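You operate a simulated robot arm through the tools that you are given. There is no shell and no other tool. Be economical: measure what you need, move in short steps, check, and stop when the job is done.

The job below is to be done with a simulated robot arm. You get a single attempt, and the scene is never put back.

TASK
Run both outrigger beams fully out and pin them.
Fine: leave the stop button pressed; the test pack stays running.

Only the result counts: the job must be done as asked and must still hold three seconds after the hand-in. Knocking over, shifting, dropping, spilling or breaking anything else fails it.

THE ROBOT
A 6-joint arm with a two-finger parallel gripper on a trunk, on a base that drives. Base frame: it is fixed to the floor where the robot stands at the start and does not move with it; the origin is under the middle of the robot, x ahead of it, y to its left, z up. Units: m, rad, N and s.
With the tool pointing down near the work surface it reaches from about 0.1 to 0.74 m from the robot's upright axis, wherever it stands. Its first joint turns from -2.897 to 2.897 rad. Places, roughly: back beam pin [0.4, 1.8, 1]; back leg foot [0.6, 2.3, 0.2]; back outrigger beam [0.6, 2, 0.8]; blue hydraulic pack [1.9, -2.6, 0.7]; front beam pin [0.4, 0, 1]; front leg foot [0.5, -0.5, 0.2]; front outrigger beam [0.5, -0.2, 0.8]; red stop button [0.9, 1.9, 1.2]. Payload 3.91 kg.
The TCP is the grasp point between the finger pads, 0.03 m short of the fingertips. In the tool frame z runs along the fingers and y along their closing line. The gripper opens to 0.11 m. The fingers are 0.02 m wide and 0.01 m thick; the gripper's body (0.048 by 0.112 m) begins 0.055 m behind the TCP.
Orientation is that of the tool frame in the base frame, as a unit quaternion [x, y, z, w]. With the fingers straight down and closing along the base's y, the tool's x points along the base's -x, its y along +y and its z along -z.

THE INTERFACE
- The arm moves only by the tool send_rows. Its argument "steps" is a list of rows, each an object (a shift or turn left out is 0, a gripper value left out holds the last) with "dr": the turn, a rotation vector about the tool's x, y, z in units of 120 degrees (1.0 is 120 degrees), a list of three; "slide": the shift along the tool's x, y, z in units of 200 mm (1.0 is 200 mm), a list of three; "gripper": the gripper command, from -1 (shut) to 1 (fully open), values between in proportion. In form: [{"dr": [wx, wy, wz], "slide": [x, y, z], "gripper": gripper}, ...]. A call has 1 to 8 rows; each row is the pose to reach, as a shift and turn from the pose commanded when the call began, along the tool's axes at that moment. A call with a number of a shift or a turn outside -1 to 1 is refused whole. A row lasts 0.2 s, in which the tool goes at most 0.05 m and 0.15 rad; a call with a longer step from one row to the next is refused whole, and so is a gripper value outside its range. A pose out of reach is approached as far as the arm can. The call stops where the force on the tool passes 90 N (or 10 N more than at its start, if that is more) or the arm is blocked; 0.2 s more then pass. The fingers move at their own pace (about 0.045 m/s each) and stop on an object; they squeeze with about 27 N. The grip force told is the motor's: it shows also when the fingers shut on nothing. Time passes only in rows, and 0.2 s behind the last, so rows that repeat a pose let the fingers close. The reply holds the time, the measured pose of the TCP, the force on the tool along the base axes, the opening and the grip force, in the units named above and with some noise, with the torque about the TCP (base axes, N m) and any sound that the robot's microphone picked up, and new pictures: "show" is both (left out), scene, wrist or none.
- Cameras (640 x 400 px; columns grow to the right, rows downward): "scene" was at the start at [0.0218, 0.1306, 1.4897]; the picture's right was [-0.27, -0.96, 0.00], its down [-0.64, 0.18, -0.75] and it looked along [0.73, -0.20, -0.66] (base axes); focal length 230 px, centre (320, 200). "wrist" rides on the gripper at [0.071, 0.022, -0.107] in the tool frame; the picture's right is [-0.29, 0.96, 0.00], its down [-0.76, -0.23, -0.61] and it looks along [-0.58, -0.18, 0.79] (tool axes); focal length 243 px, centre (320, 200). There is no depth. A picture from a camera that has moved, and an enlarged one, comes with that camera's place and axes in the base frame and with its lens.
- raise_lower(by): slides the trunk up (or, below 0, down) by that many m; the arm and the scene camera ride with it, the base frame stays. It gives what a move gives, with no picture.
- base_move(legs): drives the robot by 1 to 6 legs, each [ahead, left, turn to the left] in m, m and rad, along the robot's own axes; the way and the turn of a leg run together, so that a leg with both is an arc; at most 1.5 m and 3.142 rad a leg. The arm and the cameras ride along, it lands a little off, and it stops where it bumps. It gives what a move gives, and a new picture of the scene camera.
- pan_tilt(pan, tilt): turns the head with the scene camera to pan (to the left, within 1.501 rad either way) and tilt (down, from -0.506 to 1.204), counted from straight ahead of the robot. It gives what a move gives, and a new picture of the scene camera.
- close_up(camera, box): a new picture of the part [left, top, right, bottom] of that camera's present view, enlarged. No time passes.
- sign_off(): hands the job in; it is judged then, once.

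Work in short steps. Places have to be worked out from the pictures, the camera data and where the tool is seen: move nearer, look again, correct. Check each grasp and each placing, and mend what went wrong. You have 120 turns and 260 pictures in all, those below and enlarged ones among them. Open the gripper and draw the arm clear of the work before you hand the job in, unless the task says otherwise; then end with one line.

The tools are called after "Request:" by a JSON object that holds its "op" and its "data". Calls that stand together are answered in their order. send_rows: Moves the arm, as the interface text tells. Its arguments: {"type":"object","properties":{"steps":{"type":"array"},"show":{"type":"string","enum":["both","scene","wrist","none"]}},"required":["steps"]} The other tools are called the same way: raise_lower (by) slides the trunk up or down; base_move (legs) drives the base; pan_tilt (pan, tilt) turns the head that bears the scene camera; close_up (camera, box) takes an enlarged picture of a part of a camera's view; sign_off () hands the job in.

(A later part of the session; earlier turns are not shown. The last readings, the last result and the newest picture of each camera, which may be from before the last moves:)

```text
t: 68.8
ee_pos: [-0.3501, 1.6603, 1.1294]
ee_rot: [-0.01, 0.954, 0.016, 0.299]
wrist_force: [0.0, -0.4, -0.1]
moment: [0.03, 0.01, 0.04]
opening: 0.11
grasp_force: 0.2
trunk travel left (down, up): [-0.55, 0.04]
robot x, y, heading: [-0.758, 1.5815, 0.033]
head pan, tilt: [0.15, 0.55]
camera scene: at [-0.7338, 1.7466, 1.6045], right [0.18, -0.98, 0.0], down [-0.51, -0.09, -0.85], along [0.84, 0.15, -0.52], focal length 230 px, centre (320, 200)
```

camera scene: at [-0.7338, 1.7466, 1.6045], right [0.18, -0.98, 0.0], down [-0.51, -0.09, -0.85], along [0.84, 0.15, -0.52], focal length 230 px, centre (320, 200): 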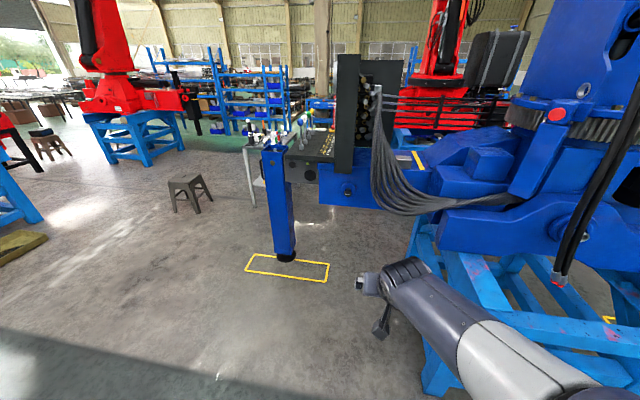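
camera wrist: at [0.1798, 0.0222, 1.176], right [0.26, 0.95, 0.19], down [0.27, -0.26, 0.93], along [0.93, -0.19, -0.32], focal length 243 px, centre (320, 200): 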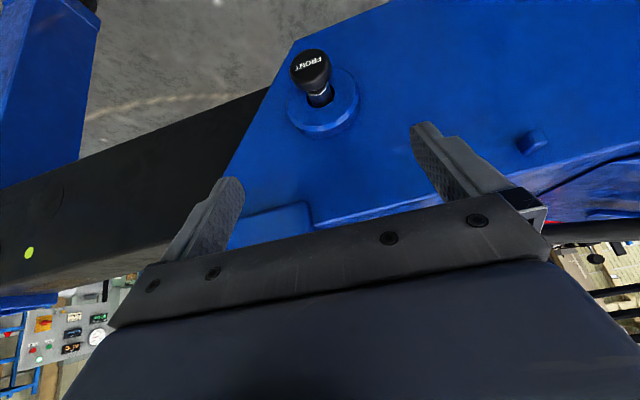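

There is yellow lettering on the back beam's top and a small stand behind. I enlarge.

Request:
{"op": "close_up", "data": {"camera": "scene", "box": [230, 110, 390, 210]}}

Request:
{"op": "pan_tilt", "data": {"pan": 0.5, "tilt": 0.5}}

Request:
{"op": "close_up", "data": {"camera": "scene", "box": [340, 90, 500, 210]}}

```text
4.00 times, centred on (310, 160) of scene
camera zoom: at [-0.7338, 1.7466, 1.6045], right [0.18, -0.98, 0.0], down [-0.51, -0.09, -0.85], along [0.84, 0.15, -0.52], focal length 920 px, centre (360, 360)
```

zoom: 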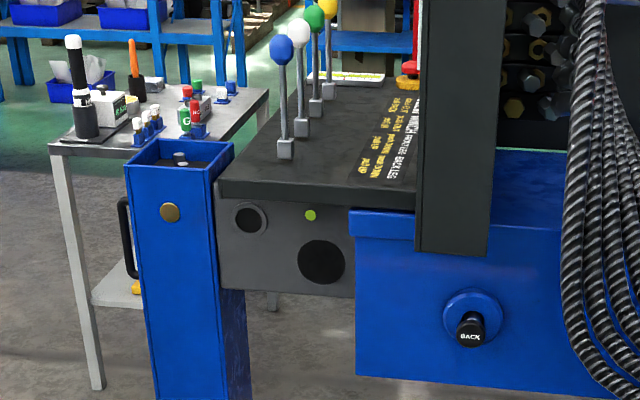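

```text
t: 69.6
ee_pos: [-0.3496, 1.6607, 1.1284]
ee_rot: [-0.011, 0.954, 0.016, 0.3]
wrist_force: [-0.4, 0.2, -1.0]
moment: [0.01, -0.01, 0.04]
opening: 0.1099
grasp_force: 0.0
trunk travel left (down, up): [-0.55, 0.04]
robot x, y, heading: [-0.7608, 1.5826, 0.028]
head pan, tilt: [0.499, 0.499]
camera scene: at [-0.7436, 1.7764, 1.6091], right [0.5, -0.86, 0.0], down [-0.41, -0.24, -0.88], along [0.76, 0.44, -0.48], focal length 230 px, centre (320, 200)
```

scene: 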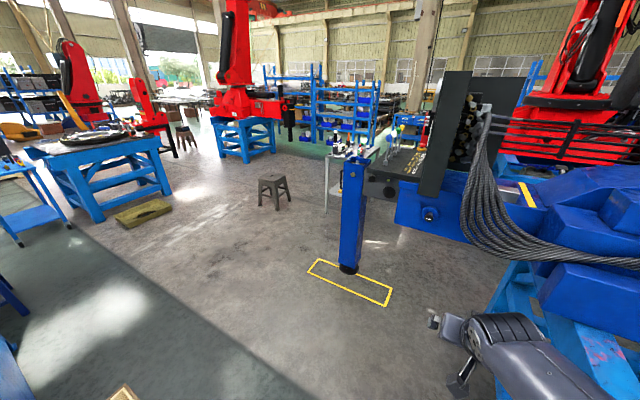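

```text
3.33 times, centred on (420, 150) of scene
camera zoom: at [-0.7436, 1.7764, 1.6091], right [0.5, -0.86, 0.0], down [-0.41, -0.24, -0.88], along [0.76, 0.44, -0.48], focal length 766 px, centre (-13, 367)
```

zoom: 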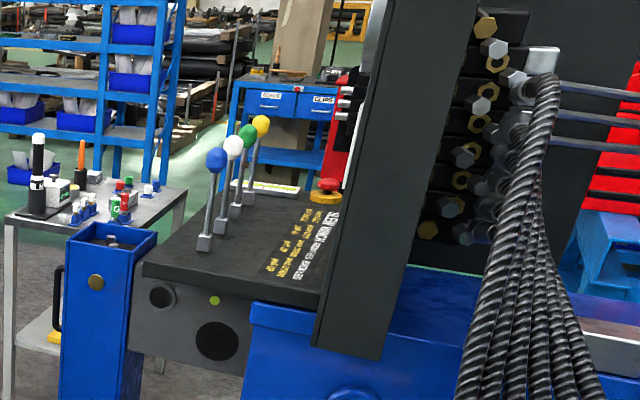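

The back pin sits near (0.36, 1.79, 0.985), beneath a black column; a control panel covers the beam top, so I'll push the leg from below later. I drive up opposite the pin.

Request:
{"op": "base_move", "data": {"legs": [[0, 0.17, -0.03], [0.5, 0, 0]]}}

Request:
{"op": "pan_tilt", "data": {"pan": 0.1, "tilt": 0.7}}

```text
t: 73.5
ee_pos: [0.1275, 1.8166, 1.1287]
ee_rot: [0.005, 0.954, 0.011, 0.299]
wrist_force: [-0.6, 0.5, 0.2]
moment: [0.01, -0.02, 0.03]
opening: 0.1102
grasp_force: 0.1
trunk travel left (down, up): [-0.55, 0.04]
robot x, y, heading: [-0.2823, 1.7487, -0.004]
head pan, tilt: [0.499, 0.499]
camera scene: at [-0.2621, 1.9454, 1.6091], right [0.48, -0.88, 0.0], down [-0.42, -0.23, -0.88], along [0.77, 0.42, -0.48], focal length 230 px, centre (320, 200)
```

scene: 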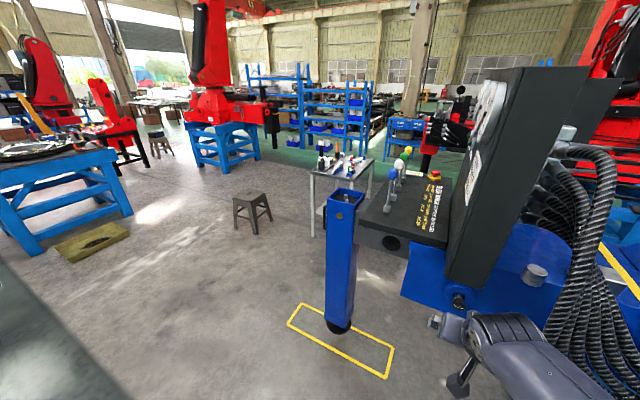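

```text
t: 74.4
ee_pos: [0.1281, 1.8181, 1.1293]
ee_rot: [0.005, 0.954, 0.011, 0.3]
wrist_force: [-0.1, -0.9, 0.1]
moment: [0.0, -0.01, -0.03]
opening: 0.11
grasp_force: 0.0
trunk travel left (down, up): [-0.55, 0.04]
robot x, y, heading: [-0.2797, 1.7497, -0.002]
head pan, tilt: [0.099, 0.7]
camera scene: at [-0.2577, 1.9103, 1.5914], right [0.1, -1.0, 0.0], down [-0.64, -0.06, -0.77], along [0.76, 0.07, -0.64], focal length 230 px, centre (320, 200)
```

scene: 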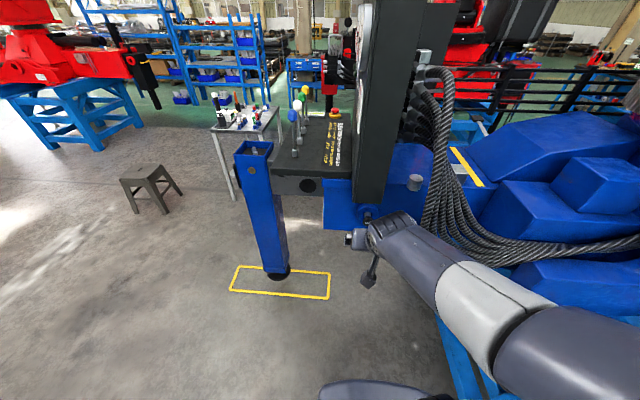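

I tilt the tool further to 50° and view the pin with the wrist camera; also read the panel text.

Request:
{"op": "send_rows", "data": {"steps": [{"dr": [0, -0.065, 0]}, {"dr": [0, -0.125, 0]}, {"dr": [0, -0.125, 0]}], "show": "wrist"}}

Request:
{"op": "close_up", "data": {"camera": "scene", "box": [260, 80, 380, 240]}}

```text
t: 75.2
ee_pos: [0.1274, 1.8173, 1.1287]
ee_rot: [0.005, 0.906, 0.012, 0.423]
wrist_force: [0.1, 0.1, 0.2]
moment: [0.01, 0.04, 0.03]
opening: 0.1101
grasp_force: 0.1
trunk travel left (down, up): [-0.55, 0.04]
robot x, y, heading: [-0.2831, 1.7451, -0.005]
head pan, tilt: [0.099, 0.7]
camera wrist: at [-0.0019, 1.839, 1.1433], right [0.19, 0.95, 0.25], down [0.02, -0.26, 0.97], along [0.98, -0.17, -0.07], focal length 243 px, centre (320, 200)
```

wrist: 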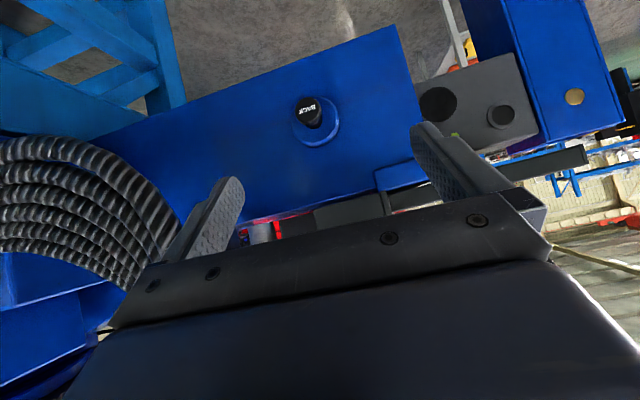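

```text
2.50 times, centred on (320, 160) of scene
camera zoom: at [-0.2577, 1.9102, 1.5914], right [0.1, -1.0, 0.0], down [-0.64, -0.06, -0.76], along [0.76, 0.07, -0.64], focal length 575 px, centre (320, 300)
```

zoom: 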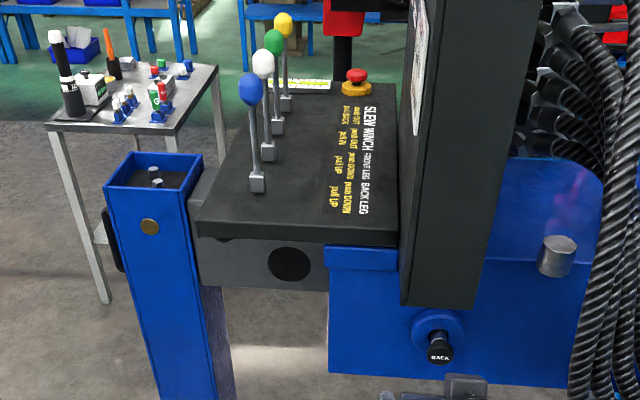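

Knob confirmed at about (0.36, 1.79, 0.983). I move to a pre-grasp 12 cm short of it along the tool.

Request:
{"op": "send_rows", "data": {"steps": [{"slide": [-0.06, -0.03, 0.2]}, {"slide": [-0.13, -0.06, 0.4]}, {"slide": [-0.2, -0.1, 0.6]}, {"slide": [-0.267, -0.135, 0.768]}, {"slide": [-0.267, -0.135, 0.768]}]}}

```text
t: 76.4
ee_pos: [0.2785, 1.7923, 1.0684]
ee_rot: [0.006, 0.907, 0.011, 0.422]
wrist_force: [0.6, 0.4, 0.1]
moment: [0.03, -0.01, -0.02]
opening: 0.11
grasp_force: 0.0
trunk travel left (down, up): [-0.55, 0.04]
robot x, y, heading: [-0.2847, 1.7488, -0.002]
head pan, tilt: [0.099, 0.7]
camera scene: at [-0.2574, 1.9102, 1.5914], right [0.1, -1.0, 0.0], down [-0.64, -0.06, -0.76], along [0.76, 0.07, -0.64], focal length 230 px, centre (320, 200)
camera wrist: at [0.1496, 1.8139, 1.0834], right [0.19, 0.95, 0.25], down [0.02, -0.25, 0.97], along [0.98, -0.18, -0.07], focal length 243 px, centre (320, 200)
```

scene: 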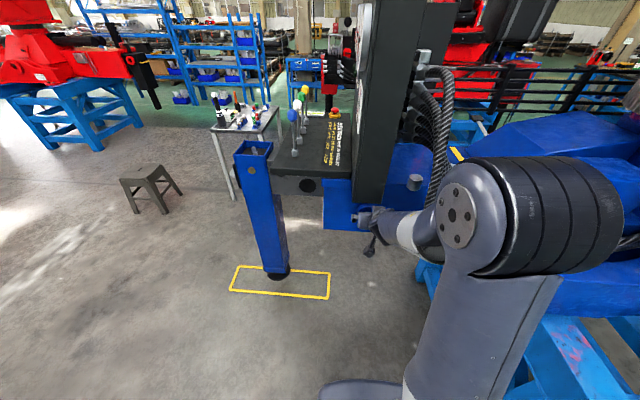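
wrist: 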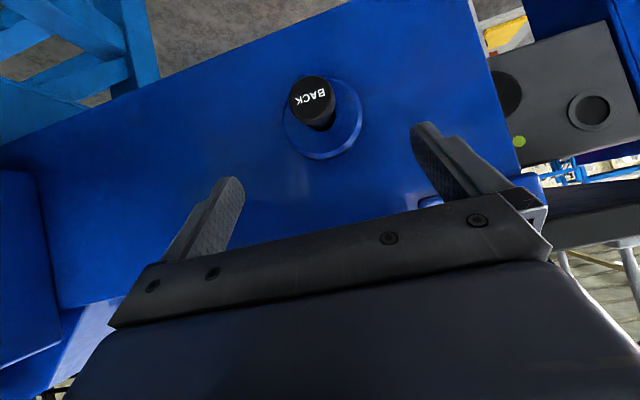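

Aligned. I advance 12 cm along the fingers and close on the shaft.

Request:
{"op": "send_rows", "data": {"steps": [{"slide": [0, 0, 0.2]}, {"slide": [0, 0, 0.4]}, {"slide": [0, -0.005, 0.6]}, {"slide": [0, -0.005, 0.6], "gripper": -1}, {"slide": [0, -0.005, 0.6], "gripper": -1}, {"slide": [0, -0.005, 0.6], "gripper": -1}, {"slide": [0, -0.005, 0.6], "gripper": -1}, {"slide": [0, -0.005, 0.6], "gripper": -1}]}}

```text
t: 78.2
ee_pos: [0.3754, 1.7913, 0.9928]
ee_rot: [0.008, 0.905, 0.01, 0.425]
wrist_force: [0.5, 3.3, 25.1]
moment: [0.31, 0.25, 0.73]
opening: 0.0298
grasp_force: 22.4
trunk travel left (down, up): [-0.55, 0.04]
robot x, y, heading: [-0.2859, 1.746, -0.001]
head pan, tilt: [0.099, 0.7]
camera scene: at [-0.2575, 1.9079, 1.5918], right [0.1, -1.0, 0.0], down [-0.64, -0.06, -0.77], along [0.76, 0.07, -0.64], focal length 230 px, centre (320, 200)
camera wrist: at [0.2469, 1.8137, 1.0068], right [0.19, 0.95, 0.25], down [0.02, -0.26, 0.97], along [0.98, -0.18, -0.06], focal length 243 px, centre (320, 200)
```

scene: 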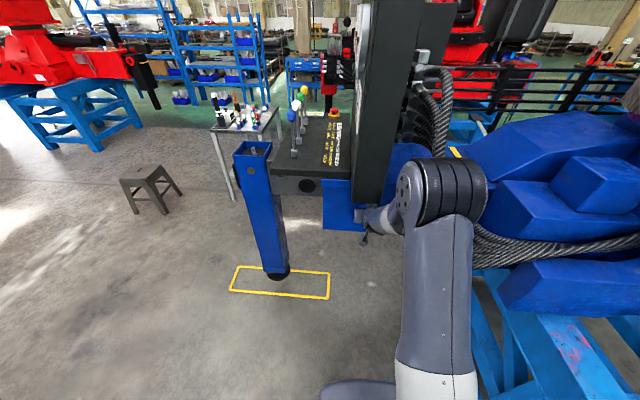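
wrist: 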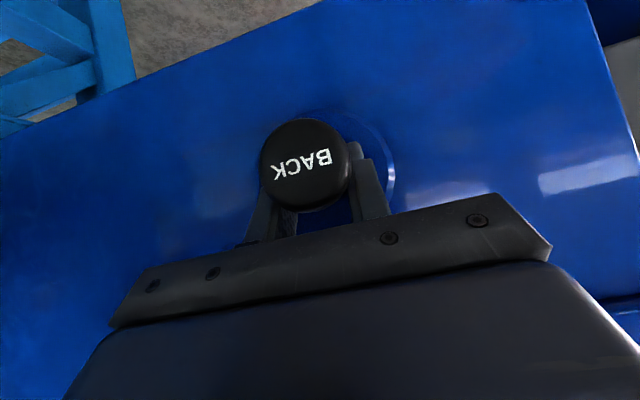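

Grip at 3 cm opening, probably on the head's rim. I try pulling 4.5 cm along -x and check.

Request:
{"op": "send_rows", "data": {"steps": [{"slide": [0.03, 0, -0.038]}, {"slide": [0.06, 0, -0.076]}, {"slide": [0.09, 0, -0.114]}, {"slide": [0.12, 0, -0.145]}, {"slide": [0.145, 0, -0.172]}]}}

```text
t: 79.4
ee_pos: [0.3344, 1.7909, 0.9947]
ee_rot: [0.008, 0.904, 0.011, 0.428]
wrist_force: [52.3, -23.8, 10.6]
moment: [-0.22, 1.33, 0.51]
opening: 0.0192
grasp_force: 44.9
trunk travel left (down, up): [-0.55, 0.04]
robot x, y, heading: [-0.2809, 1.7483, -0.007]
head pan, tilt: [0.099, 0.7]
camera scene: at [-0.2508, 1.9072, 1.5915], right [0.1, -1.0, 0.0], down [-0.64, -0.06, -0.76], along [0.76, 0.07, -0.65], focal length 230 px, centre (320, 200)
camera wrist: at [0.2061, 1.8136, 1.0075], right [0.19, 0.95, 0.25], down [0.01, -0.26, 0.97], along [0.98, -0.18, -0.06], focal length 243 px, centre (320, 200)
```

scene: 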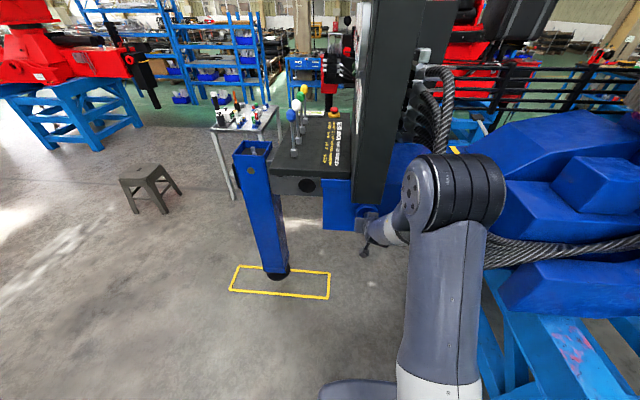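
wrist: 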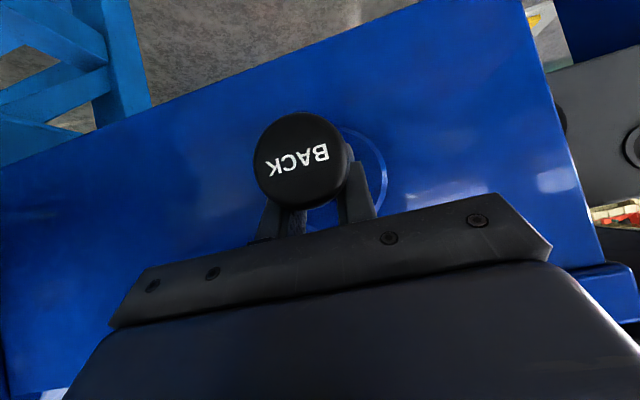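

The fingers seated on the shaft and it now resists with 52 N at the same place as the front pin's stop. I release and back off to check.

Request:
{"op": "send_rows", "data": {"steps": [{"slide": [0, 0, 0], "gripper": 0.0}, {"gripper": 1}, {"gripper": 1}, {"slide": [0, 0, -0.2], "gripper": 1}, {"slide": [0, 0, -0.4]}, {"slide": [0, 0, -0.6]}]}}

```text
t: 80.8
ee_pos: [0.2354, 1.7905, 1.0724]
ee_rot: [0.006, 0.907, 0.011, 0.421]
wrist_force: [-0.3, -0.2, 0.0]
moment: [-0.01, 0.02, 0.02]
opening: 0.11
grasp_force: 0.1
trunk travel left (down, up): [-0.55, 0.04]
robot x, y, heading: [-0.2842, 1.7508, 0.003]
head pan, tilt: [0.099, 0.7]
camera scene: at [-0.2579, 1.9102, 1.5913], right [0.1, -1.0, 0.0], down [-0.64, -0.06, -0.77], along [0.76, 0.07, -0.64], focal length 230 px, centre (320, 200)
camera wrist: at [0.1063, 1.8119, 1.0866], right [0.19, 0.95, 0.25], down [0.02, -0.25, 0.97], along [0.98, -0.18, -0.07], focal length 243 px, centre (320, 200)
```

scene: 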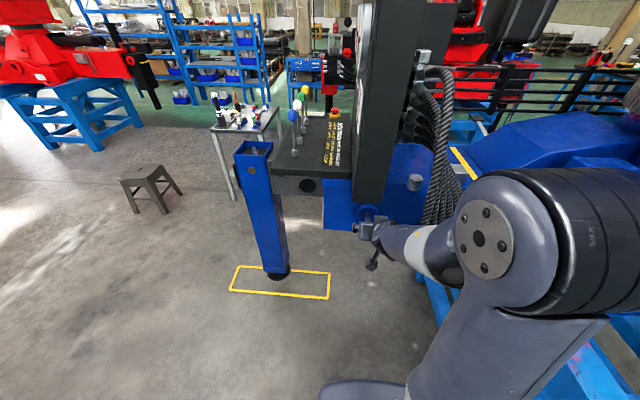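
wrist: 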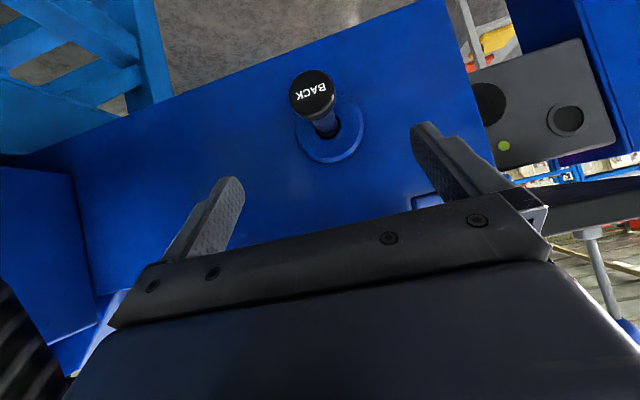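

Pin is fully out (knob face near x 0.30). The back leg stands at x≈0.53–0.67, y≈2.195–2.335; I drive left to push its inner face below the beam.

Request:
{"op": "base_move", "data": {"legs": [[-0.06, 0, 0], [0, 0.4, 0]]}}

Request:
{"op": "pan_tilt", "data": {"pan": -0.15, "tilt": 0.7}}

Request:
{"op": "raise_lower", "data": {"by": -0.2}}

```text
t: 83.8
ee_pos: [0.1791, 2.1871, 1.072]
ee_rot: [0.01, 0.907, 0.009, 0.422]
wrist_force: [0.4, -0.4, 0.3]
moment: [-0.01, 0.02, -0.03]
opening: 0.1098
grasp_force: 0.0
trunk travel left (down, up): [-0.55, 0.04]
robot x, y, heading: [-0.3438, 2.1512, -0.009]
head pan, tilt: [0.099, 0.7]
camera scene: at [-0.3143, 2.3112, 1.5913], right [0.09, -1.0, 0.0], down [-0.64, -0.06, -0.76], along [0.76, 0.07, -0.64], focal length 230 px, centre (320, 200)
```

scene: 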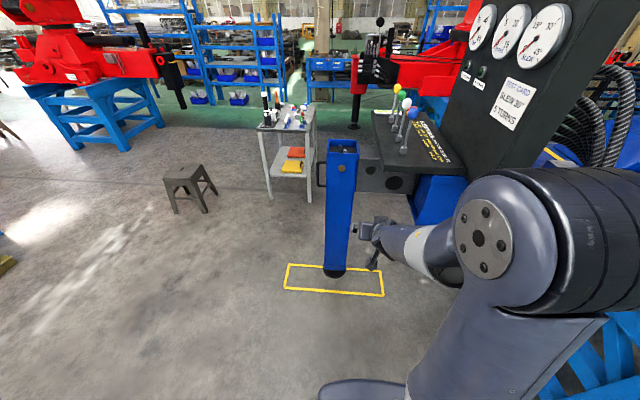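

```text
t: 84.6
ee_pos: [0.1778, 2.1876, 1.0719]
ee_rot: [0.01, 0.906, 0.009, 0.422]
wrist_force: [1.0, 0.5, 0.5]
moment: [-0.01, -0.05, -0.01]
opening: 0.1099
grasp_force: 0.0
trunk travel left (down, up): [-0.55, 0.04]
robot x, y, heading: [-0.3427, 2.1486, -0.01]
head pan, tilt: [-0.15, 0.7]
camera scene: at [-0.315, 2.29, 1.5914], right [-0.16, -0.99, 0.0], down [-0.64, 0.1, -0.76], along [0.76, -0.12, -0.64], focal length 230 px, centre (320, 200)
```

scene: 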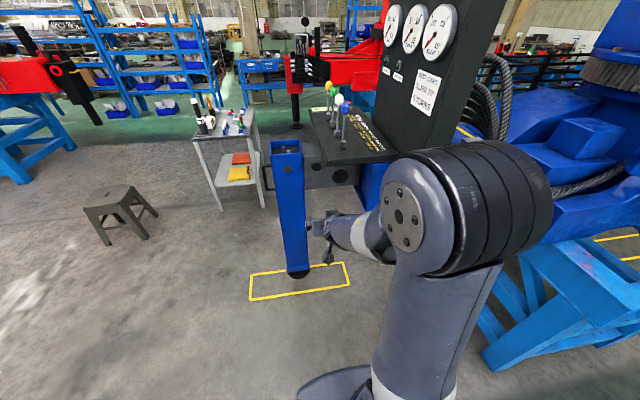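

```text
t: 86.8
ee_pos: [0.1785, 2.1861, 0.8719]
ee_rot: [0.01, 0.906, 0.008, 0.423]
wrist_force: [-0.5, 0.3, -0.6]
moment: [-0.01, 0.0, 0.01]
opening: 0.1101
grasp_force: 0.0
trunk travel left (down, up): [-0.35, 0.24]
robot x, y, heading: [-0.3421, 2.1487, -0.011]
head pan, tilt: [-0.15, 0.7]
```

Now I close the fingers and shift to y≈2.10, then view the leg from the wrist.

Request:
{"op": "send_rows", "data": {"steps": [{"slide": [0, -0.2, 0], "gripper": -1}, {"slide": [0, -0.42, 0]}, {"slide": [0, -0.42, 0]}, {"slide": [0, -0.42, 0]}, {"slide": [0, -0.42, 0]}]}}

```text
t: 88.0
ee_pos: [0.1696, 2.1521, 0.8581]
ee_rot: [0.016, 0.915, -0.007, 0.403]
wrist_force: [0.0, 0.0, -0.5]
moment: [0.0, -0.01, -0.03]
opening: 0.0034
grasp_force: 0.0
out of reach, approached as far as the arm can: row 1, 2
trunk travel left (down, up): [-0.35, 0.24]
robot x, y, heading: [-0.336, 2.153, -0.009]
head pan, tilt: [-0.15, 0.7]
camera scene: at [-0.315, 2.2899, 1.3914], right [-0.16, -0.99, 0.0], down [-0.64, 0.1, -0.76], along [0.76, -0.12, -0.64], focal length 230 px, centre (320, 200)
camera wrist: at [0.0429, 2.1789, 0.877], right [0.23, 0.95, 0.21], down [0.06, -0.23, 0.97], along [0.97, -0.21, -0.11], focal length 243 px, centre (320, 200)
```

scene: 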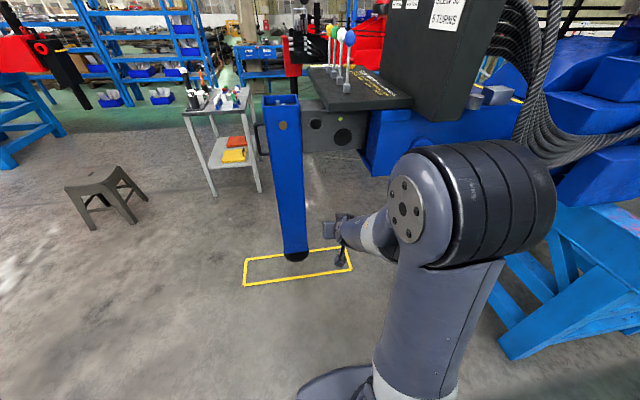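
wrist: 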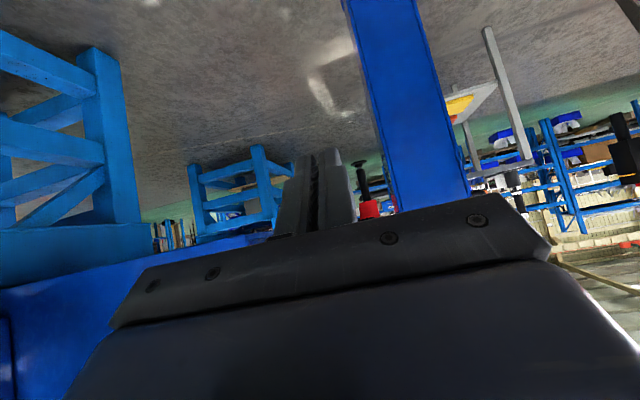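

The posture is at the folded limit, and the elbow would come close to the pulled pin. I shift the base left and a bit ahead, then bring the tool right with the arm.

Request:
{"op": "base_move", "data": {"legs": [[0.1, 0.17, 0.01]]}}

Request:
{"op": "send_rows", "data": {"steps": [{"slide": [-0.04, -0.18, 0.05]}, {"slide": [-0.08, -0.36, 0.1]}, {"slide": [-0.1, -0.55, 0.14]}, {"slide": [-0.1, -0.75, 0.14]}, {"slide": [-0.1, -0.95, 0.14]}, {"slide": [-0.1, -1.0, 0.14]}, {"slide": [-0.1, -1.0, 0.14]}]}}

```text
t: 89.6
ee_pos: [0.271, 2.3296, 0.8566]
ee_rot: [0.009, 0.915, -0.004, 0.404]
wrist_force: [-0.3, 0.1, -0.3]
moment: [-0.01, 0.01, 0.0]
opening: 0.0
grasp_force: 26.9
trunk travel left (down, up): [-0.35, 0.24]
robot x, y, heading: [-0.245, 2.3235, 0.005]
head pan, tilt: [-0.15, 0.7]
camera scene: at [-0.2167, 2.4604, 1.3914], right [-0.14, -0.99, 0.0], down [-0.64, 0.09, -0.76], along [0.76, -0.11, -0.64], focal length 230 px, centre (320, 200)
```

scene: 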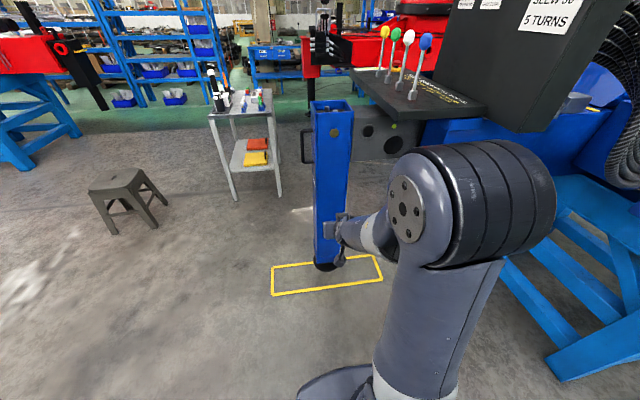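

```text
t: 91.2
ee_pos: [0.3025, 2.1299, 0.8552]
ee_rot: [0.009, 0.915, -0.004, 0.404]
wrist_force: [0.4, -0.4, 0.6]
moment: [0.06, -0.02, 0.01]
opening: 0.0
grasp_force: 26.6
out of reach, approached as far as the arm can: row 1, 2, 3, 4, 5
trunk travel left (down, up): [-0.35, 0.24]
robot x, y, heading: [-0.2381, 2.3222, 0.003]
head pan, tilt: [-0.15, 0.7]
camera scene: at [-0.2166, 2.4604, 1.3914], right [-0.14, -0.99, 0.0], down [-0.64, 0.09, -0.76], along [0.76, -0.11, -0.64], focal length 230 px, centre (320, 200)
camera wrist: at [0.1751, 2.1536, 0.8743], right [0.21, 0.95, 0.21], down [0.06, -0.23, 0.97], along [0.98, -0.2, -0.1], focal length 243 px, centre (320, 200)
```

scene: 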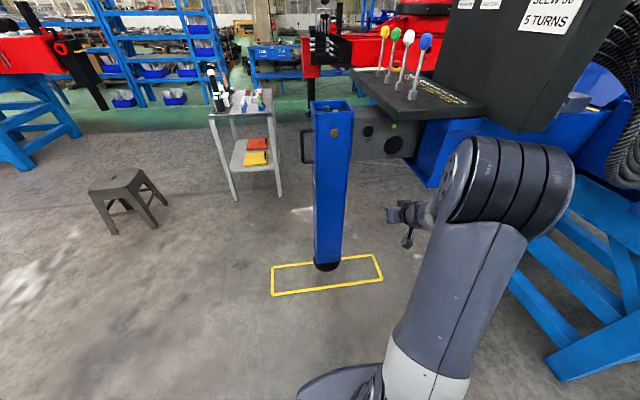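
wrist: 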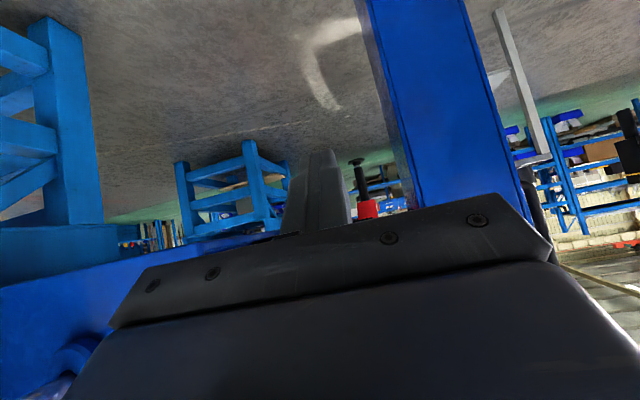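

The leg's inner corner is confirmed at y≈2.20. I extend the fingers forward beside it, below the beam.

Request:
{"op": "send_rows", "data": {"steps": [{"slide": [-0.13, 0.0, 0.17]}, {"slide": [-0.26, 0.02, 0.34]}, {"slide": [-0.39, 0.04, 0.51]}, {"slide": [-0.52, 0.06, 0.68]}, {"slide": [-0.65, 0.08, 0.85]}, {"slide": [-0.77, 0.1, 1.0]}, {"slide": [-0.77, 0.1, 1.0]}]}}

```text
t: 92.8
ee_pos: [0.5525, 2.1446, 0.8295]
ee_rot: [0.009, 0.915, -0.004, 0.403]
wrist_force: [-1.1, 0.0, -0.7]
moment: [-0.02, 0.0, -0.04]
opening: 0.0
grasp_force: 26.7
trunk travel left (down, up): [-0.35, 0.24]
robot x, y, heading: [-0.2382, 2.3196, 0.005]
head pan, tilt: [-0.15, 0.7]
camera scene: at [-0.2164, 2.4605, 1.3914], right [-0.14, -0.99, 0.0], down [-0.64, 0.09, -0.76], along [0.76, -0.11, -0.64], focal length 230 px, centre (320, 200)
camera wrist: at [0.4245, 2.1694, 0.849], right [0.21, 0.95, 0.21], down [0.06, -0.23, 0.97], along [0.97, -0.2, -0.11], focal length 243 px, centre (320, 200)
```

scene: 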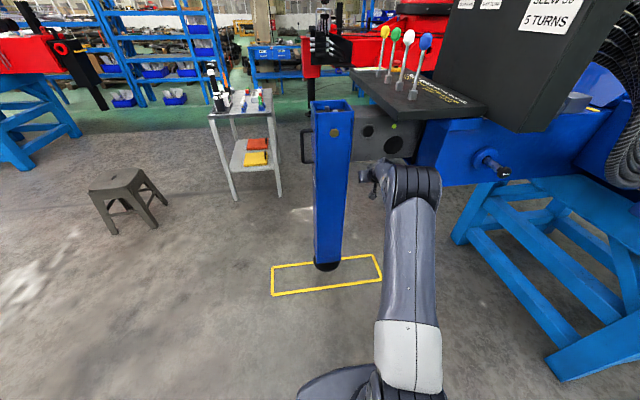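
wrist: 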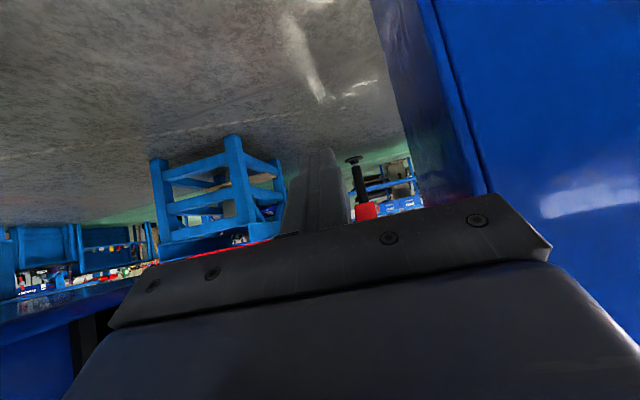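

Fingers lie beside the leg under the beam. I push toward +y.

Request:
{"op": "send_rows", "data": {"steps": [{"slide": [0.03, 0.06, -0.03]}, {"slide": [0.03, 0.14, -0.03]}, {"slide": [0.03, 0.22, -0.03]}, {"slide": [0.03, 0.3, -0.03]}, {"slide": [0.03, 0.38, -0.03]}, {"slide": [0.03, 0.46, -0.03]}]}}

```text
t: 94.2
ee_pos: [0.549, 2.2318, 0.831]
ee_rot: [0.011, 0.914, -0.003, 0.404]
wrist_force: [3.8, -18.8, -1.0]
moment: [-0.52, -0.04, -0.38]
opening: 0.0003
grasp_force: 27.4
trunk travel left (down, up): [-0.35, 0.24]
robot x, y, heading: [-0.2378, 2.3186, 0.002]
head pan, tilt: [-0.15, 0.7]
camera scene: at [-0.2158, 2.4578, 1.3915], right [-0.15, -0.99, 0.0], down [-0.64, 0.1, -0.76], along [0.76, -0.11, -0.64], focal length 230 px, centre (320, 200)
camera wrist: at [0.4201, 2.2567, 0.8504], right [0.22, 0.95, 0.22], down [0.06, -0.23, 0.97], along [0.97, -0.2, -0.1], focal length 243 px, centre (320, 200)
```

scene: 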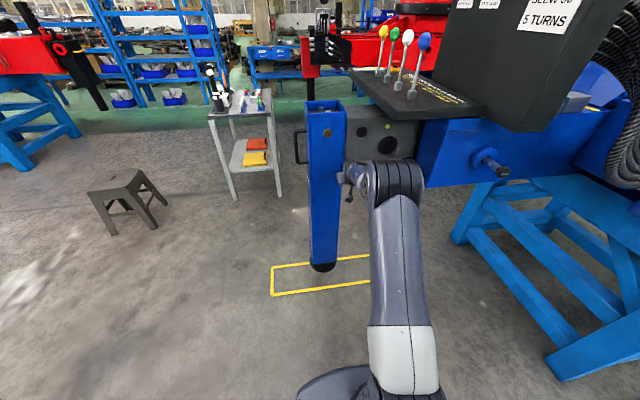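
wrist: 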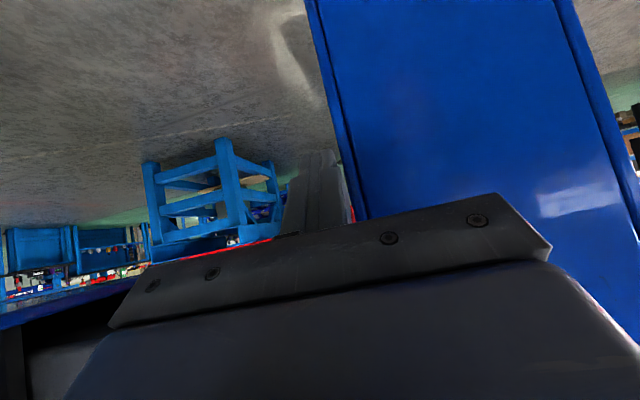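

Leg is moving out under a ~19 N push. I continue pushing.

Request:
{"op": "send_rows", "data": {"steps": [{"slide": [0, 0.12, 0]}, {"slide": [0, 0.24, 0]}, {"slide": [0, 0.36, 0]}, {"slide": [0, 0.48, 0]}, {"slide": [0, 0.6, 0]}, {"slide": [0, 0.72, 0]}, {"slide": [0, 0.84, 0]}, {"slide": [0, 0.94, 0]}]}}

```text
t: 95.1
ee_pos: [0.5358, 2.2876, 0.8228]
ee_rot: [0.032, 0.901, 0.033, 0.432]
wrist_force: [-14.0, 5.9, 5.0]
moment: [0.07, -0.03, 0.28]
opening: 0.0
grasp_force: 26.9
out of reach, approached as far as the arm can: row 1, 2, 3, 4
trunk travel left (down, up): [-0.35, 0.24]
robot x, y, heading: [-0.2403, 2.3194, 0.0]
head pan, tilt: [-0.15, 0.7]
stopped in row 4: the force on the tool passed its limit (the readings are from after the stop); the commanded pose is now the measured one
camera scene: at [-0.2184, 2.461, 1.3915], right [-0.15, -0.99, 0.0], down [-0.64, 0.1, -0.77], along [0.76, -0.11, -0.64], focal length 230 px, centre (320, 200)
camera wrist: at [0.408, 2.3125, 0.8356], right [0.21, 0.93, 0.31], down [-0.01, -0.31, 0.95], along [0.98, -0.2, -0.06], focal length 243 px, centre (320, 200)
```

scene: 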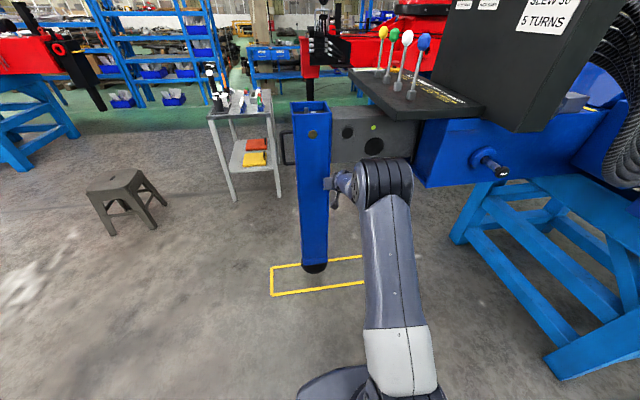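
wrist: 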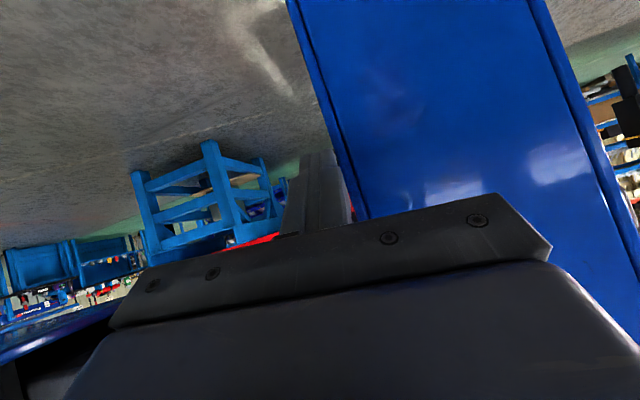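

The arm is at a wrist limit here, so I pull the tool back to the right, shift the base left, and push again with a better posture.

Request:
{"op": "send_rows", "data": {"steps": [{"slide": [0.02, -0.15, -0.02]}, {"slide": [0.02, -0.35, -0.02]}, {"slide": [0.02, -0.55, -0.02]}, {"slide": [0.02, -0.7, -0.02]}, {"slide": [0.02, -0.7, -0.02]}], "show": "none"}}

Request:
{"op": "base_move", "data": {"legs": [[0, 0.12, 0]]}}

```text
t: 96.3
ee_pos: [0.5277, 2.1477, 0.807]
ee_rot: [0.032, 0.9, 0.033, 0.433]
wrist_force: [-0.2, -0.5, -0.1]
moment: [-0.02, -0.02, 0.02]
opening: 0.0001
grasp_force: 26.7
trunk travel left (down, up): [-0.35, 0.24]
robot x, y, heading: [-0.2419, 2.3224, 0.001]
head pan, tilt: [-0.15, 0.7]
```

```text
t: 97.5
ee_pos: [0.5282, 2.2665, 0.8064]
ee_rot: [0.033, 0.9, 0.033, 0.433]
wrist_force: [0.1, -0.3, 0.8]
moment: [-0.02, 0.0, 0.0]
opening: 0.0001
grasp_force: 26.8
trunk travel left (down, up): [-0.35, 0.24]
robot x, y, heading: [-0.2381, 2.4403, 0.0]
head pan, tilt: [-0.15, 0.7]
camera scene: at [-0.2164, 2.5779, 1.3914], right [-0.15, -0.99, 0.0], down [-0.64, 0.1, -0.76], along [0.76, -0.11, -0.64], focal length 230 px, centre (320, 200)
```

scene: 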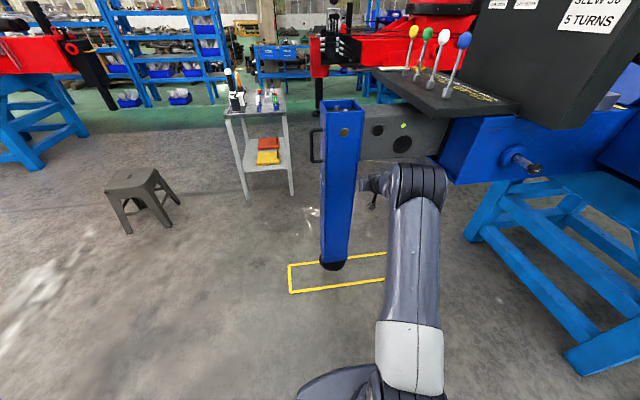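

I advance the fingers 2.5 cm beside the leg again and push 12 cm.

Request:
{"op": "send_rows", "data": {"steps": [{"slide": [-0.156, 0, 0.035]}, {"slide": [-0.156, 0.1, 0.035]}, {"slide": [-0.156, 0.2, 0.035]}, {"slide": [-0.156, 0.3, 0.035]}, {"slide": [-0.156, 0.4, 0.035]}, {"slide": [-0.156, 0.5, 0.035]}, {"slide": [-0.156, 0.58, 0.035]}]}}

```text
t: 99.2
ee_pos: [0.5567, 2.383, 0.8403]
ee_rot: [0.032, 0.9, 0.034, 0.434]
wrist_force: [0.2, -0.7, -0.2]
moment: [-0.02, -0.01, -0.01]
opening: 0.0003
grasp_force: 27.4
trunk travel left (down, up): [-0.35, 0.24]
robot x, y, heading: [-0.2391, 2.4392, 0.0]
head pan, tilt: [-0.15, 0.7]
camera scene: at [-0.2165, 2.5785, 1.3915], right [-0.15, -0.99, 0.0], down [-0.64, 0.1, -0.76], along [0.76, -0.11, -0.64], focal length 230 px, centre (320, 200)
camera wrist: at [0.4283, 2.4061, 0.8521], right [0.21, 0.93, 0.31], down [-0.01, -0.32, 0.95], along [0.98, -0.2, -0.06], focal length 243 px, centre (320, 200)
```

scene: 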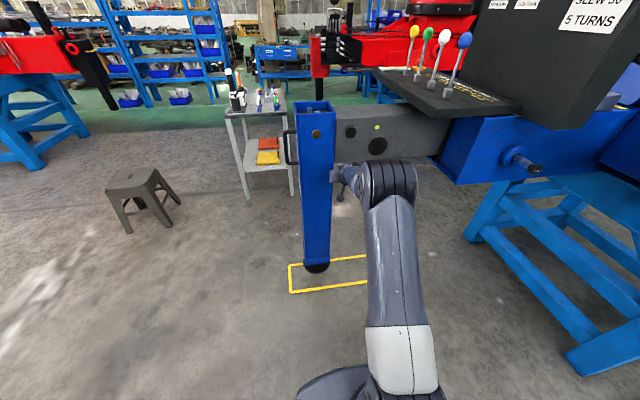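
wrist: 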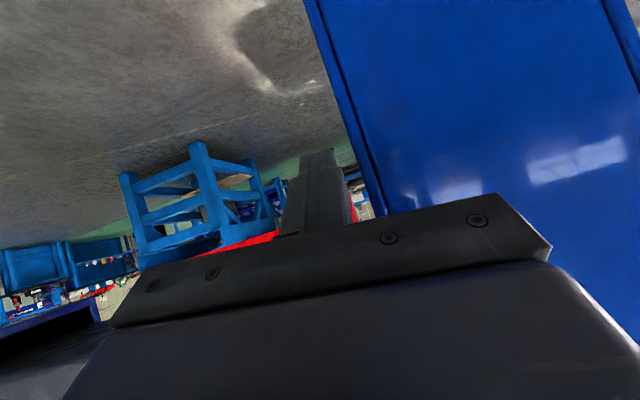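

Progress is good. Same again: tool back, base left, push on to the stop.

Request:
{"op": "send_rows", "data": {"steps": [{"slide": [0, -0.2, 0]}, {"slide": [0, -0.4, 0]}, {"slide": [0, -0.58, 0]}, {"slide": [0, -0.58, 0]}], "show": "none"}}

Request:
{"op": "base_move", "data": {"legs": [[0, 0.11, 0]]}}

Request:
{"op": "send_rows", "data": {"steps": [{"slide": [0, 0.08, 0]}, {"slide": [0, 0.16, 0]}, {"slide": [0, 0.24, 0]}, {"slide": [0, 0.32, 0]}, {"slide": [0, 0.4, 0]}, {"slide": [0, 0.48, 0]}, {"slide": [0, 0.56, 0]}, {"slide": [0, 0.6, 0]}]}}

```text
t: 100.2
ee_pos: [0.5529, 2.2616, 0.8289]
ee_rot: [0.033, 0.9, 0.033, 0.433]
wrist_force: [-0.3, 0.2, -0.2]
moment: [0.02, 0.02, 0.01]
opening: 0.0
grasp_force: 27.2
trunk travel left (down, up): [-0.35, 0.24]
robot x, y, heading: [-0.2439, 2.4388, 0.001]
head pan, tilt: [-0.15, 0.7]
```

```text
t: 101.3
ee_pos: [0.5521, 2.3723, 0.8285]
ee_rot: [0.033, 0.9, 0.033, 0.433]
wrist_force: [0.2, 0.3, 0.1]
moment: [0.03, -0.01, 0.0]
opening: 0.0
grasp_force: 26.9
trunk travel left (down, up): [-0.35, 0.24]
robot x, y, heading: [-0.2417, 2.549, 0.001]
head pan, tilt: [-0.15, 0.7]
camera scene: at [-0.2165, 2.6886, 1.3914], right [-0.15, -0.99, 0.0], down [-0.64, 0.1, -0.76], along [0.76, -0.11, -0.64], focal length 230 px, centre (320, 200)
```

scene: 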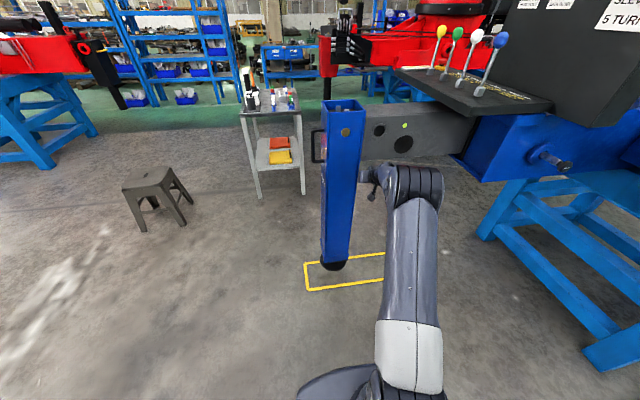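

```text
t: 103.2
ee_pos: [0.5545, 2.4685, 0.8398]
ee_rot: [0.043, 0.899, 0.028, 0.434]
wrist_force: [1.2, -72.6, -8.4]
moment: [-1.68, 0.1, -1.09]
opening: 0.0001
grasp_force: 27.5
trunk travel left (down, up): [-0.35, 0.24]
robot x, y, heading: [-0.2392, 2.5441, -0.007]
head pan, tilt: [-0.15, 0.7]
camera scene: at [-0.2147, 2.681, 1.3919], right [-0.15, -0.99, 0.0], down [-0.64, 0.1, -0.76], along [0.76, -0.11, -0.65], focal length 230 px, centre (320, 200)
camera wrist: at [0.4273, 2.4968, 0.8519], right [0.23, 0.92, 0.31], down [-0.02, -0.31, 0.95], along [0.97, -0.23, -0.06], focal length 243 px, centre (320, 200)
```

scene: 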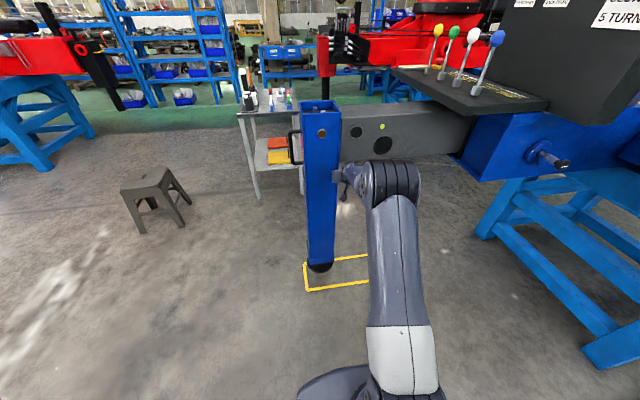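
wrist: 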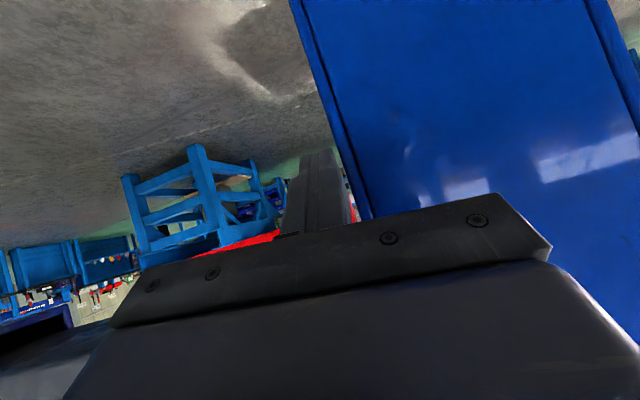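

72 N of resistance after ~27–28 cm: the end stop, foot at the frame's outer end as in front. I retract, raise the trunk and drive back to the pin.

Request:
{"op": "send_rows", "data": {"steps": [{"slide": [0, -0.15, 0]}, {"slide": [0, -0.3, -0.1]}, {"slide": [0, -0.4, -0.3]}, {"slide": [0, -0.4, -0.5]}, {"slide": [0, -0.4, -0.7]}, {"slide": [0, -0.4, -0.9]}, {"slide": [0, -0.4, -0.95]}], "show": "none"}}

Request:
{"op": "base_move", "data": {"legs": [[-0.1, 0, 0], [0, -0.65, 0]]}}

Request:
{"op": "raise_lower", "data": {"by": 0.2}}

```text
t: 104.8
ee_pos: [0.4039, 2.4059, 0.9491]
ee_rot: [0.033, 0.9, 0.033, 0.433]
wrist_force: [0.4, -0.3, 0.0]
moment: [0.02, 0.02, 0.0]
opening: 0.0002
grasp_force: 27.0
trunk travel left (down, up): [-0.35, 0.24]
robot x, y, heading: [-0.2416, 2.5507, 0.002]
head pan, tilt: [-0.15, 0.7]
```

```text
t: 109.1
ee_pos: [0.3062, 1.7638, 0.9484]
ee_rot: [0.032, 0.9, 0.033, 0.433]
wrist_force: [-0.1, 0.1, 0.0]
moment: [0.02, -0.01, 0.0]
opening: 0.0
grasp_force: 27.6
trunk travel left (down, up): [-0.35, 0.24]
robot x, y, heading: [-0.3412, 1.9079, -0.006]
head pan, tilt: [-0.15, 0.7]
camera scene: at [-0.3146, 2.0487, 1.3914], right [-0.15, -0.99, 0.0], down [-0.64, 0.1, -0.76], along [0.76, -0.11, -0.64], focal length 230 px, centre (320, 200)
```

scene: 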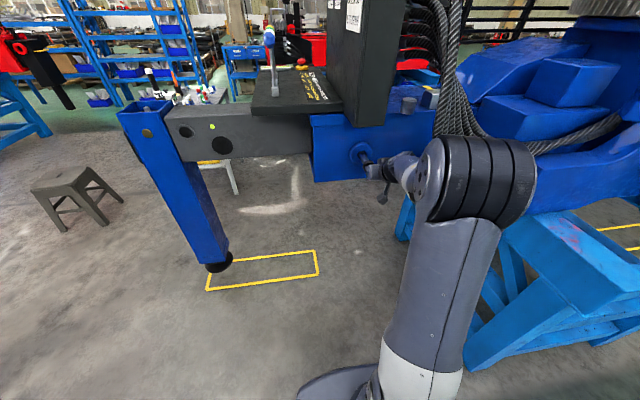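

```text
t: 111.2
ee_pos: [0.3059, 1.7635, 1.148]
ee_rot: [0.033, 0.9, 0.033, 0.433]
wrist_force: [-1.0, -14.4, -4.7]
moment: [-0.06, -0.06, 0.27]
opening: 0.0
grasp_force: 26.7
trunk travel left (down, up): [-0.55, 0.04]
robot x, y, heading: [-0.3403, 1.9064, 0.002]
head pan, tilt: [-0.15, 0.7]
```

I notice a 14 N side force after raising; something may be touching. I look before moving on.

Request:
{"op": "send_rows", "data": {"steps": [{"slide": [0, 0, 0]}]}}

Request:
{"op": "close_up", "data": {"camera": "scene", "box": [300, 80, 500, 240]}}

```text
t: 111.6
ee_pos: [0.3061, 1.7625, 1.1478]
ee_rot: [0.033, 0.9, 0.033, 0.433]
wrist_force: [-0.7, -14.5, -3.0]
moment: [-0.02, -0.07, 0.27]
opening: 0.0001
grasp_force: 26.8
trunk travel left (down, up): [-0.55, 0.04]
robot x, y, heading: [-0.3366, 1.9103, -0.003]
head pan, tilt: [-0.15, 0.7]
camera scene: at [-0.3144, 2.0462, 1.5916], right [-0.15, -0.99, 0.0], down [-0.64, 0.1, -0.76], along [0.76, -0.11, -0.64], focal length 230 px, centre (320, 200)
camera wrist: at [0.1777, 1.7874, 1.1611], right [0.21, 0.93, 0.31], down [-0.01, -0.32, 0.95], along [0.98, -0.2, -0.06], focal length 243 px, centre (320, 200)
```

scene: 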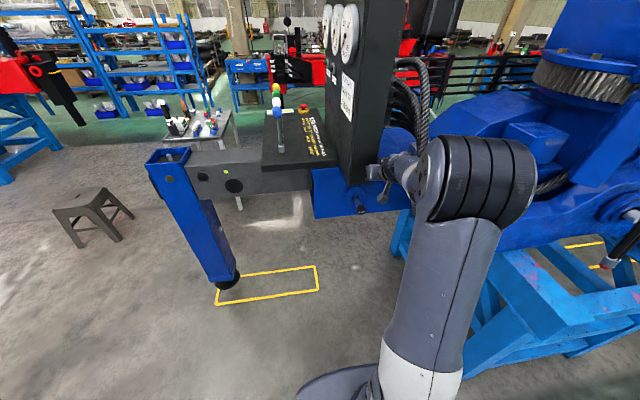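
wrist: 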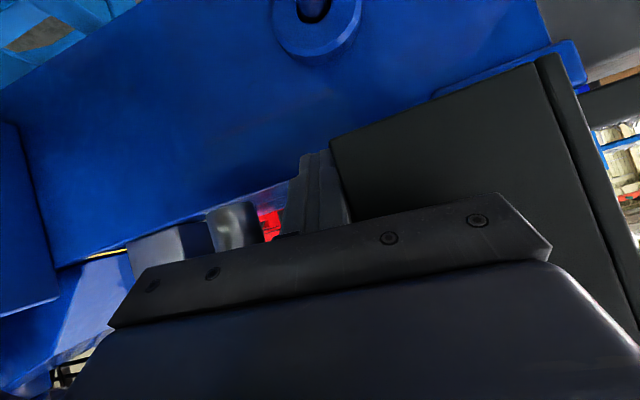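

```text
2.50 times, centred on (400, 160) of scene
camera zoom: at [-0.3144, 2.0462, 1.5916], right [-0.15, -0.99, 0.0], down [-0.64, 0.1, -0.76], along [0.76, -0.11, -0.64], focal length 575 px, centre (120, 300)
```

zoom: 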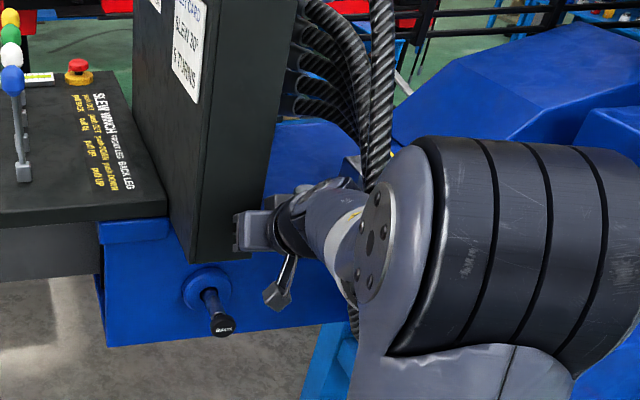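

The fingers just touch the side of the fixed black column. I ease off to the right 1 cm and retract backwards.

Request:
{"op": "send_rows", "data": {"steps": [{"slide": [0, -0.05, 0]}, {"slide": [0.1, -0.05, -0.12]}, {"slide": [0.2, -0.05, -0.25]}, {"slide": [0.2, -0.05, -0.25]}], "show": "none"}}

Request:
{"op": "base_move", "data": {"legs": [[-0.05, 0, 0]]}}

```text
t: 112.6
ee_pos: [0.2399, 1.7567, 1.1482]
ee_rot: [0.032, 0.901, 0.033, 0.432]
wrist_force: [0.0, 0.3, 0.6]
moment: [0.0, 0.01, 0.03]
opening: 0.0002
grasp_force: 26.8
trunk travel left (down, up): [-0.55, 0.04]
robot x, y, heading: [-0.3366, 1.9063, -0.001]
head pan, tilt: [-0.15, 0.7]
```

```text
t: 113.5
ee_pos: [0.191, 1.756, 1.1473]
ee_rot: [0.032, 0.9, 0.033, 0.433]
wrist_force: [-0.4, 0.8, -0.7]
moment: [-0.02, -0.03, -0.03]
opening: 0.0001
grasp_force: 26.7
trunk travel left (down, up): [-0.55, 0.04]
robot x, y, heading: [-0.3903, 1.9074, 0.001]
head pan, tilt: [-0.15, 0.7]
camera scene: at [-0.3646, 2.0486, 1.5914], right [-0.15, -0.99, 0.0], down [-0.64, 0.1, -0.77], along [0.76, -0.11, -0.64], focal length 230 px, centre (320, 200)
```

scene: 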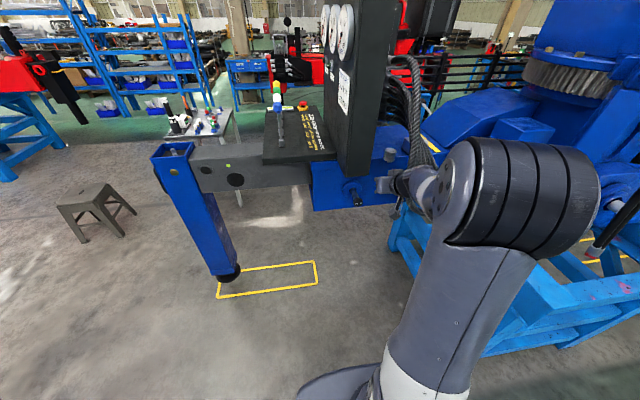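

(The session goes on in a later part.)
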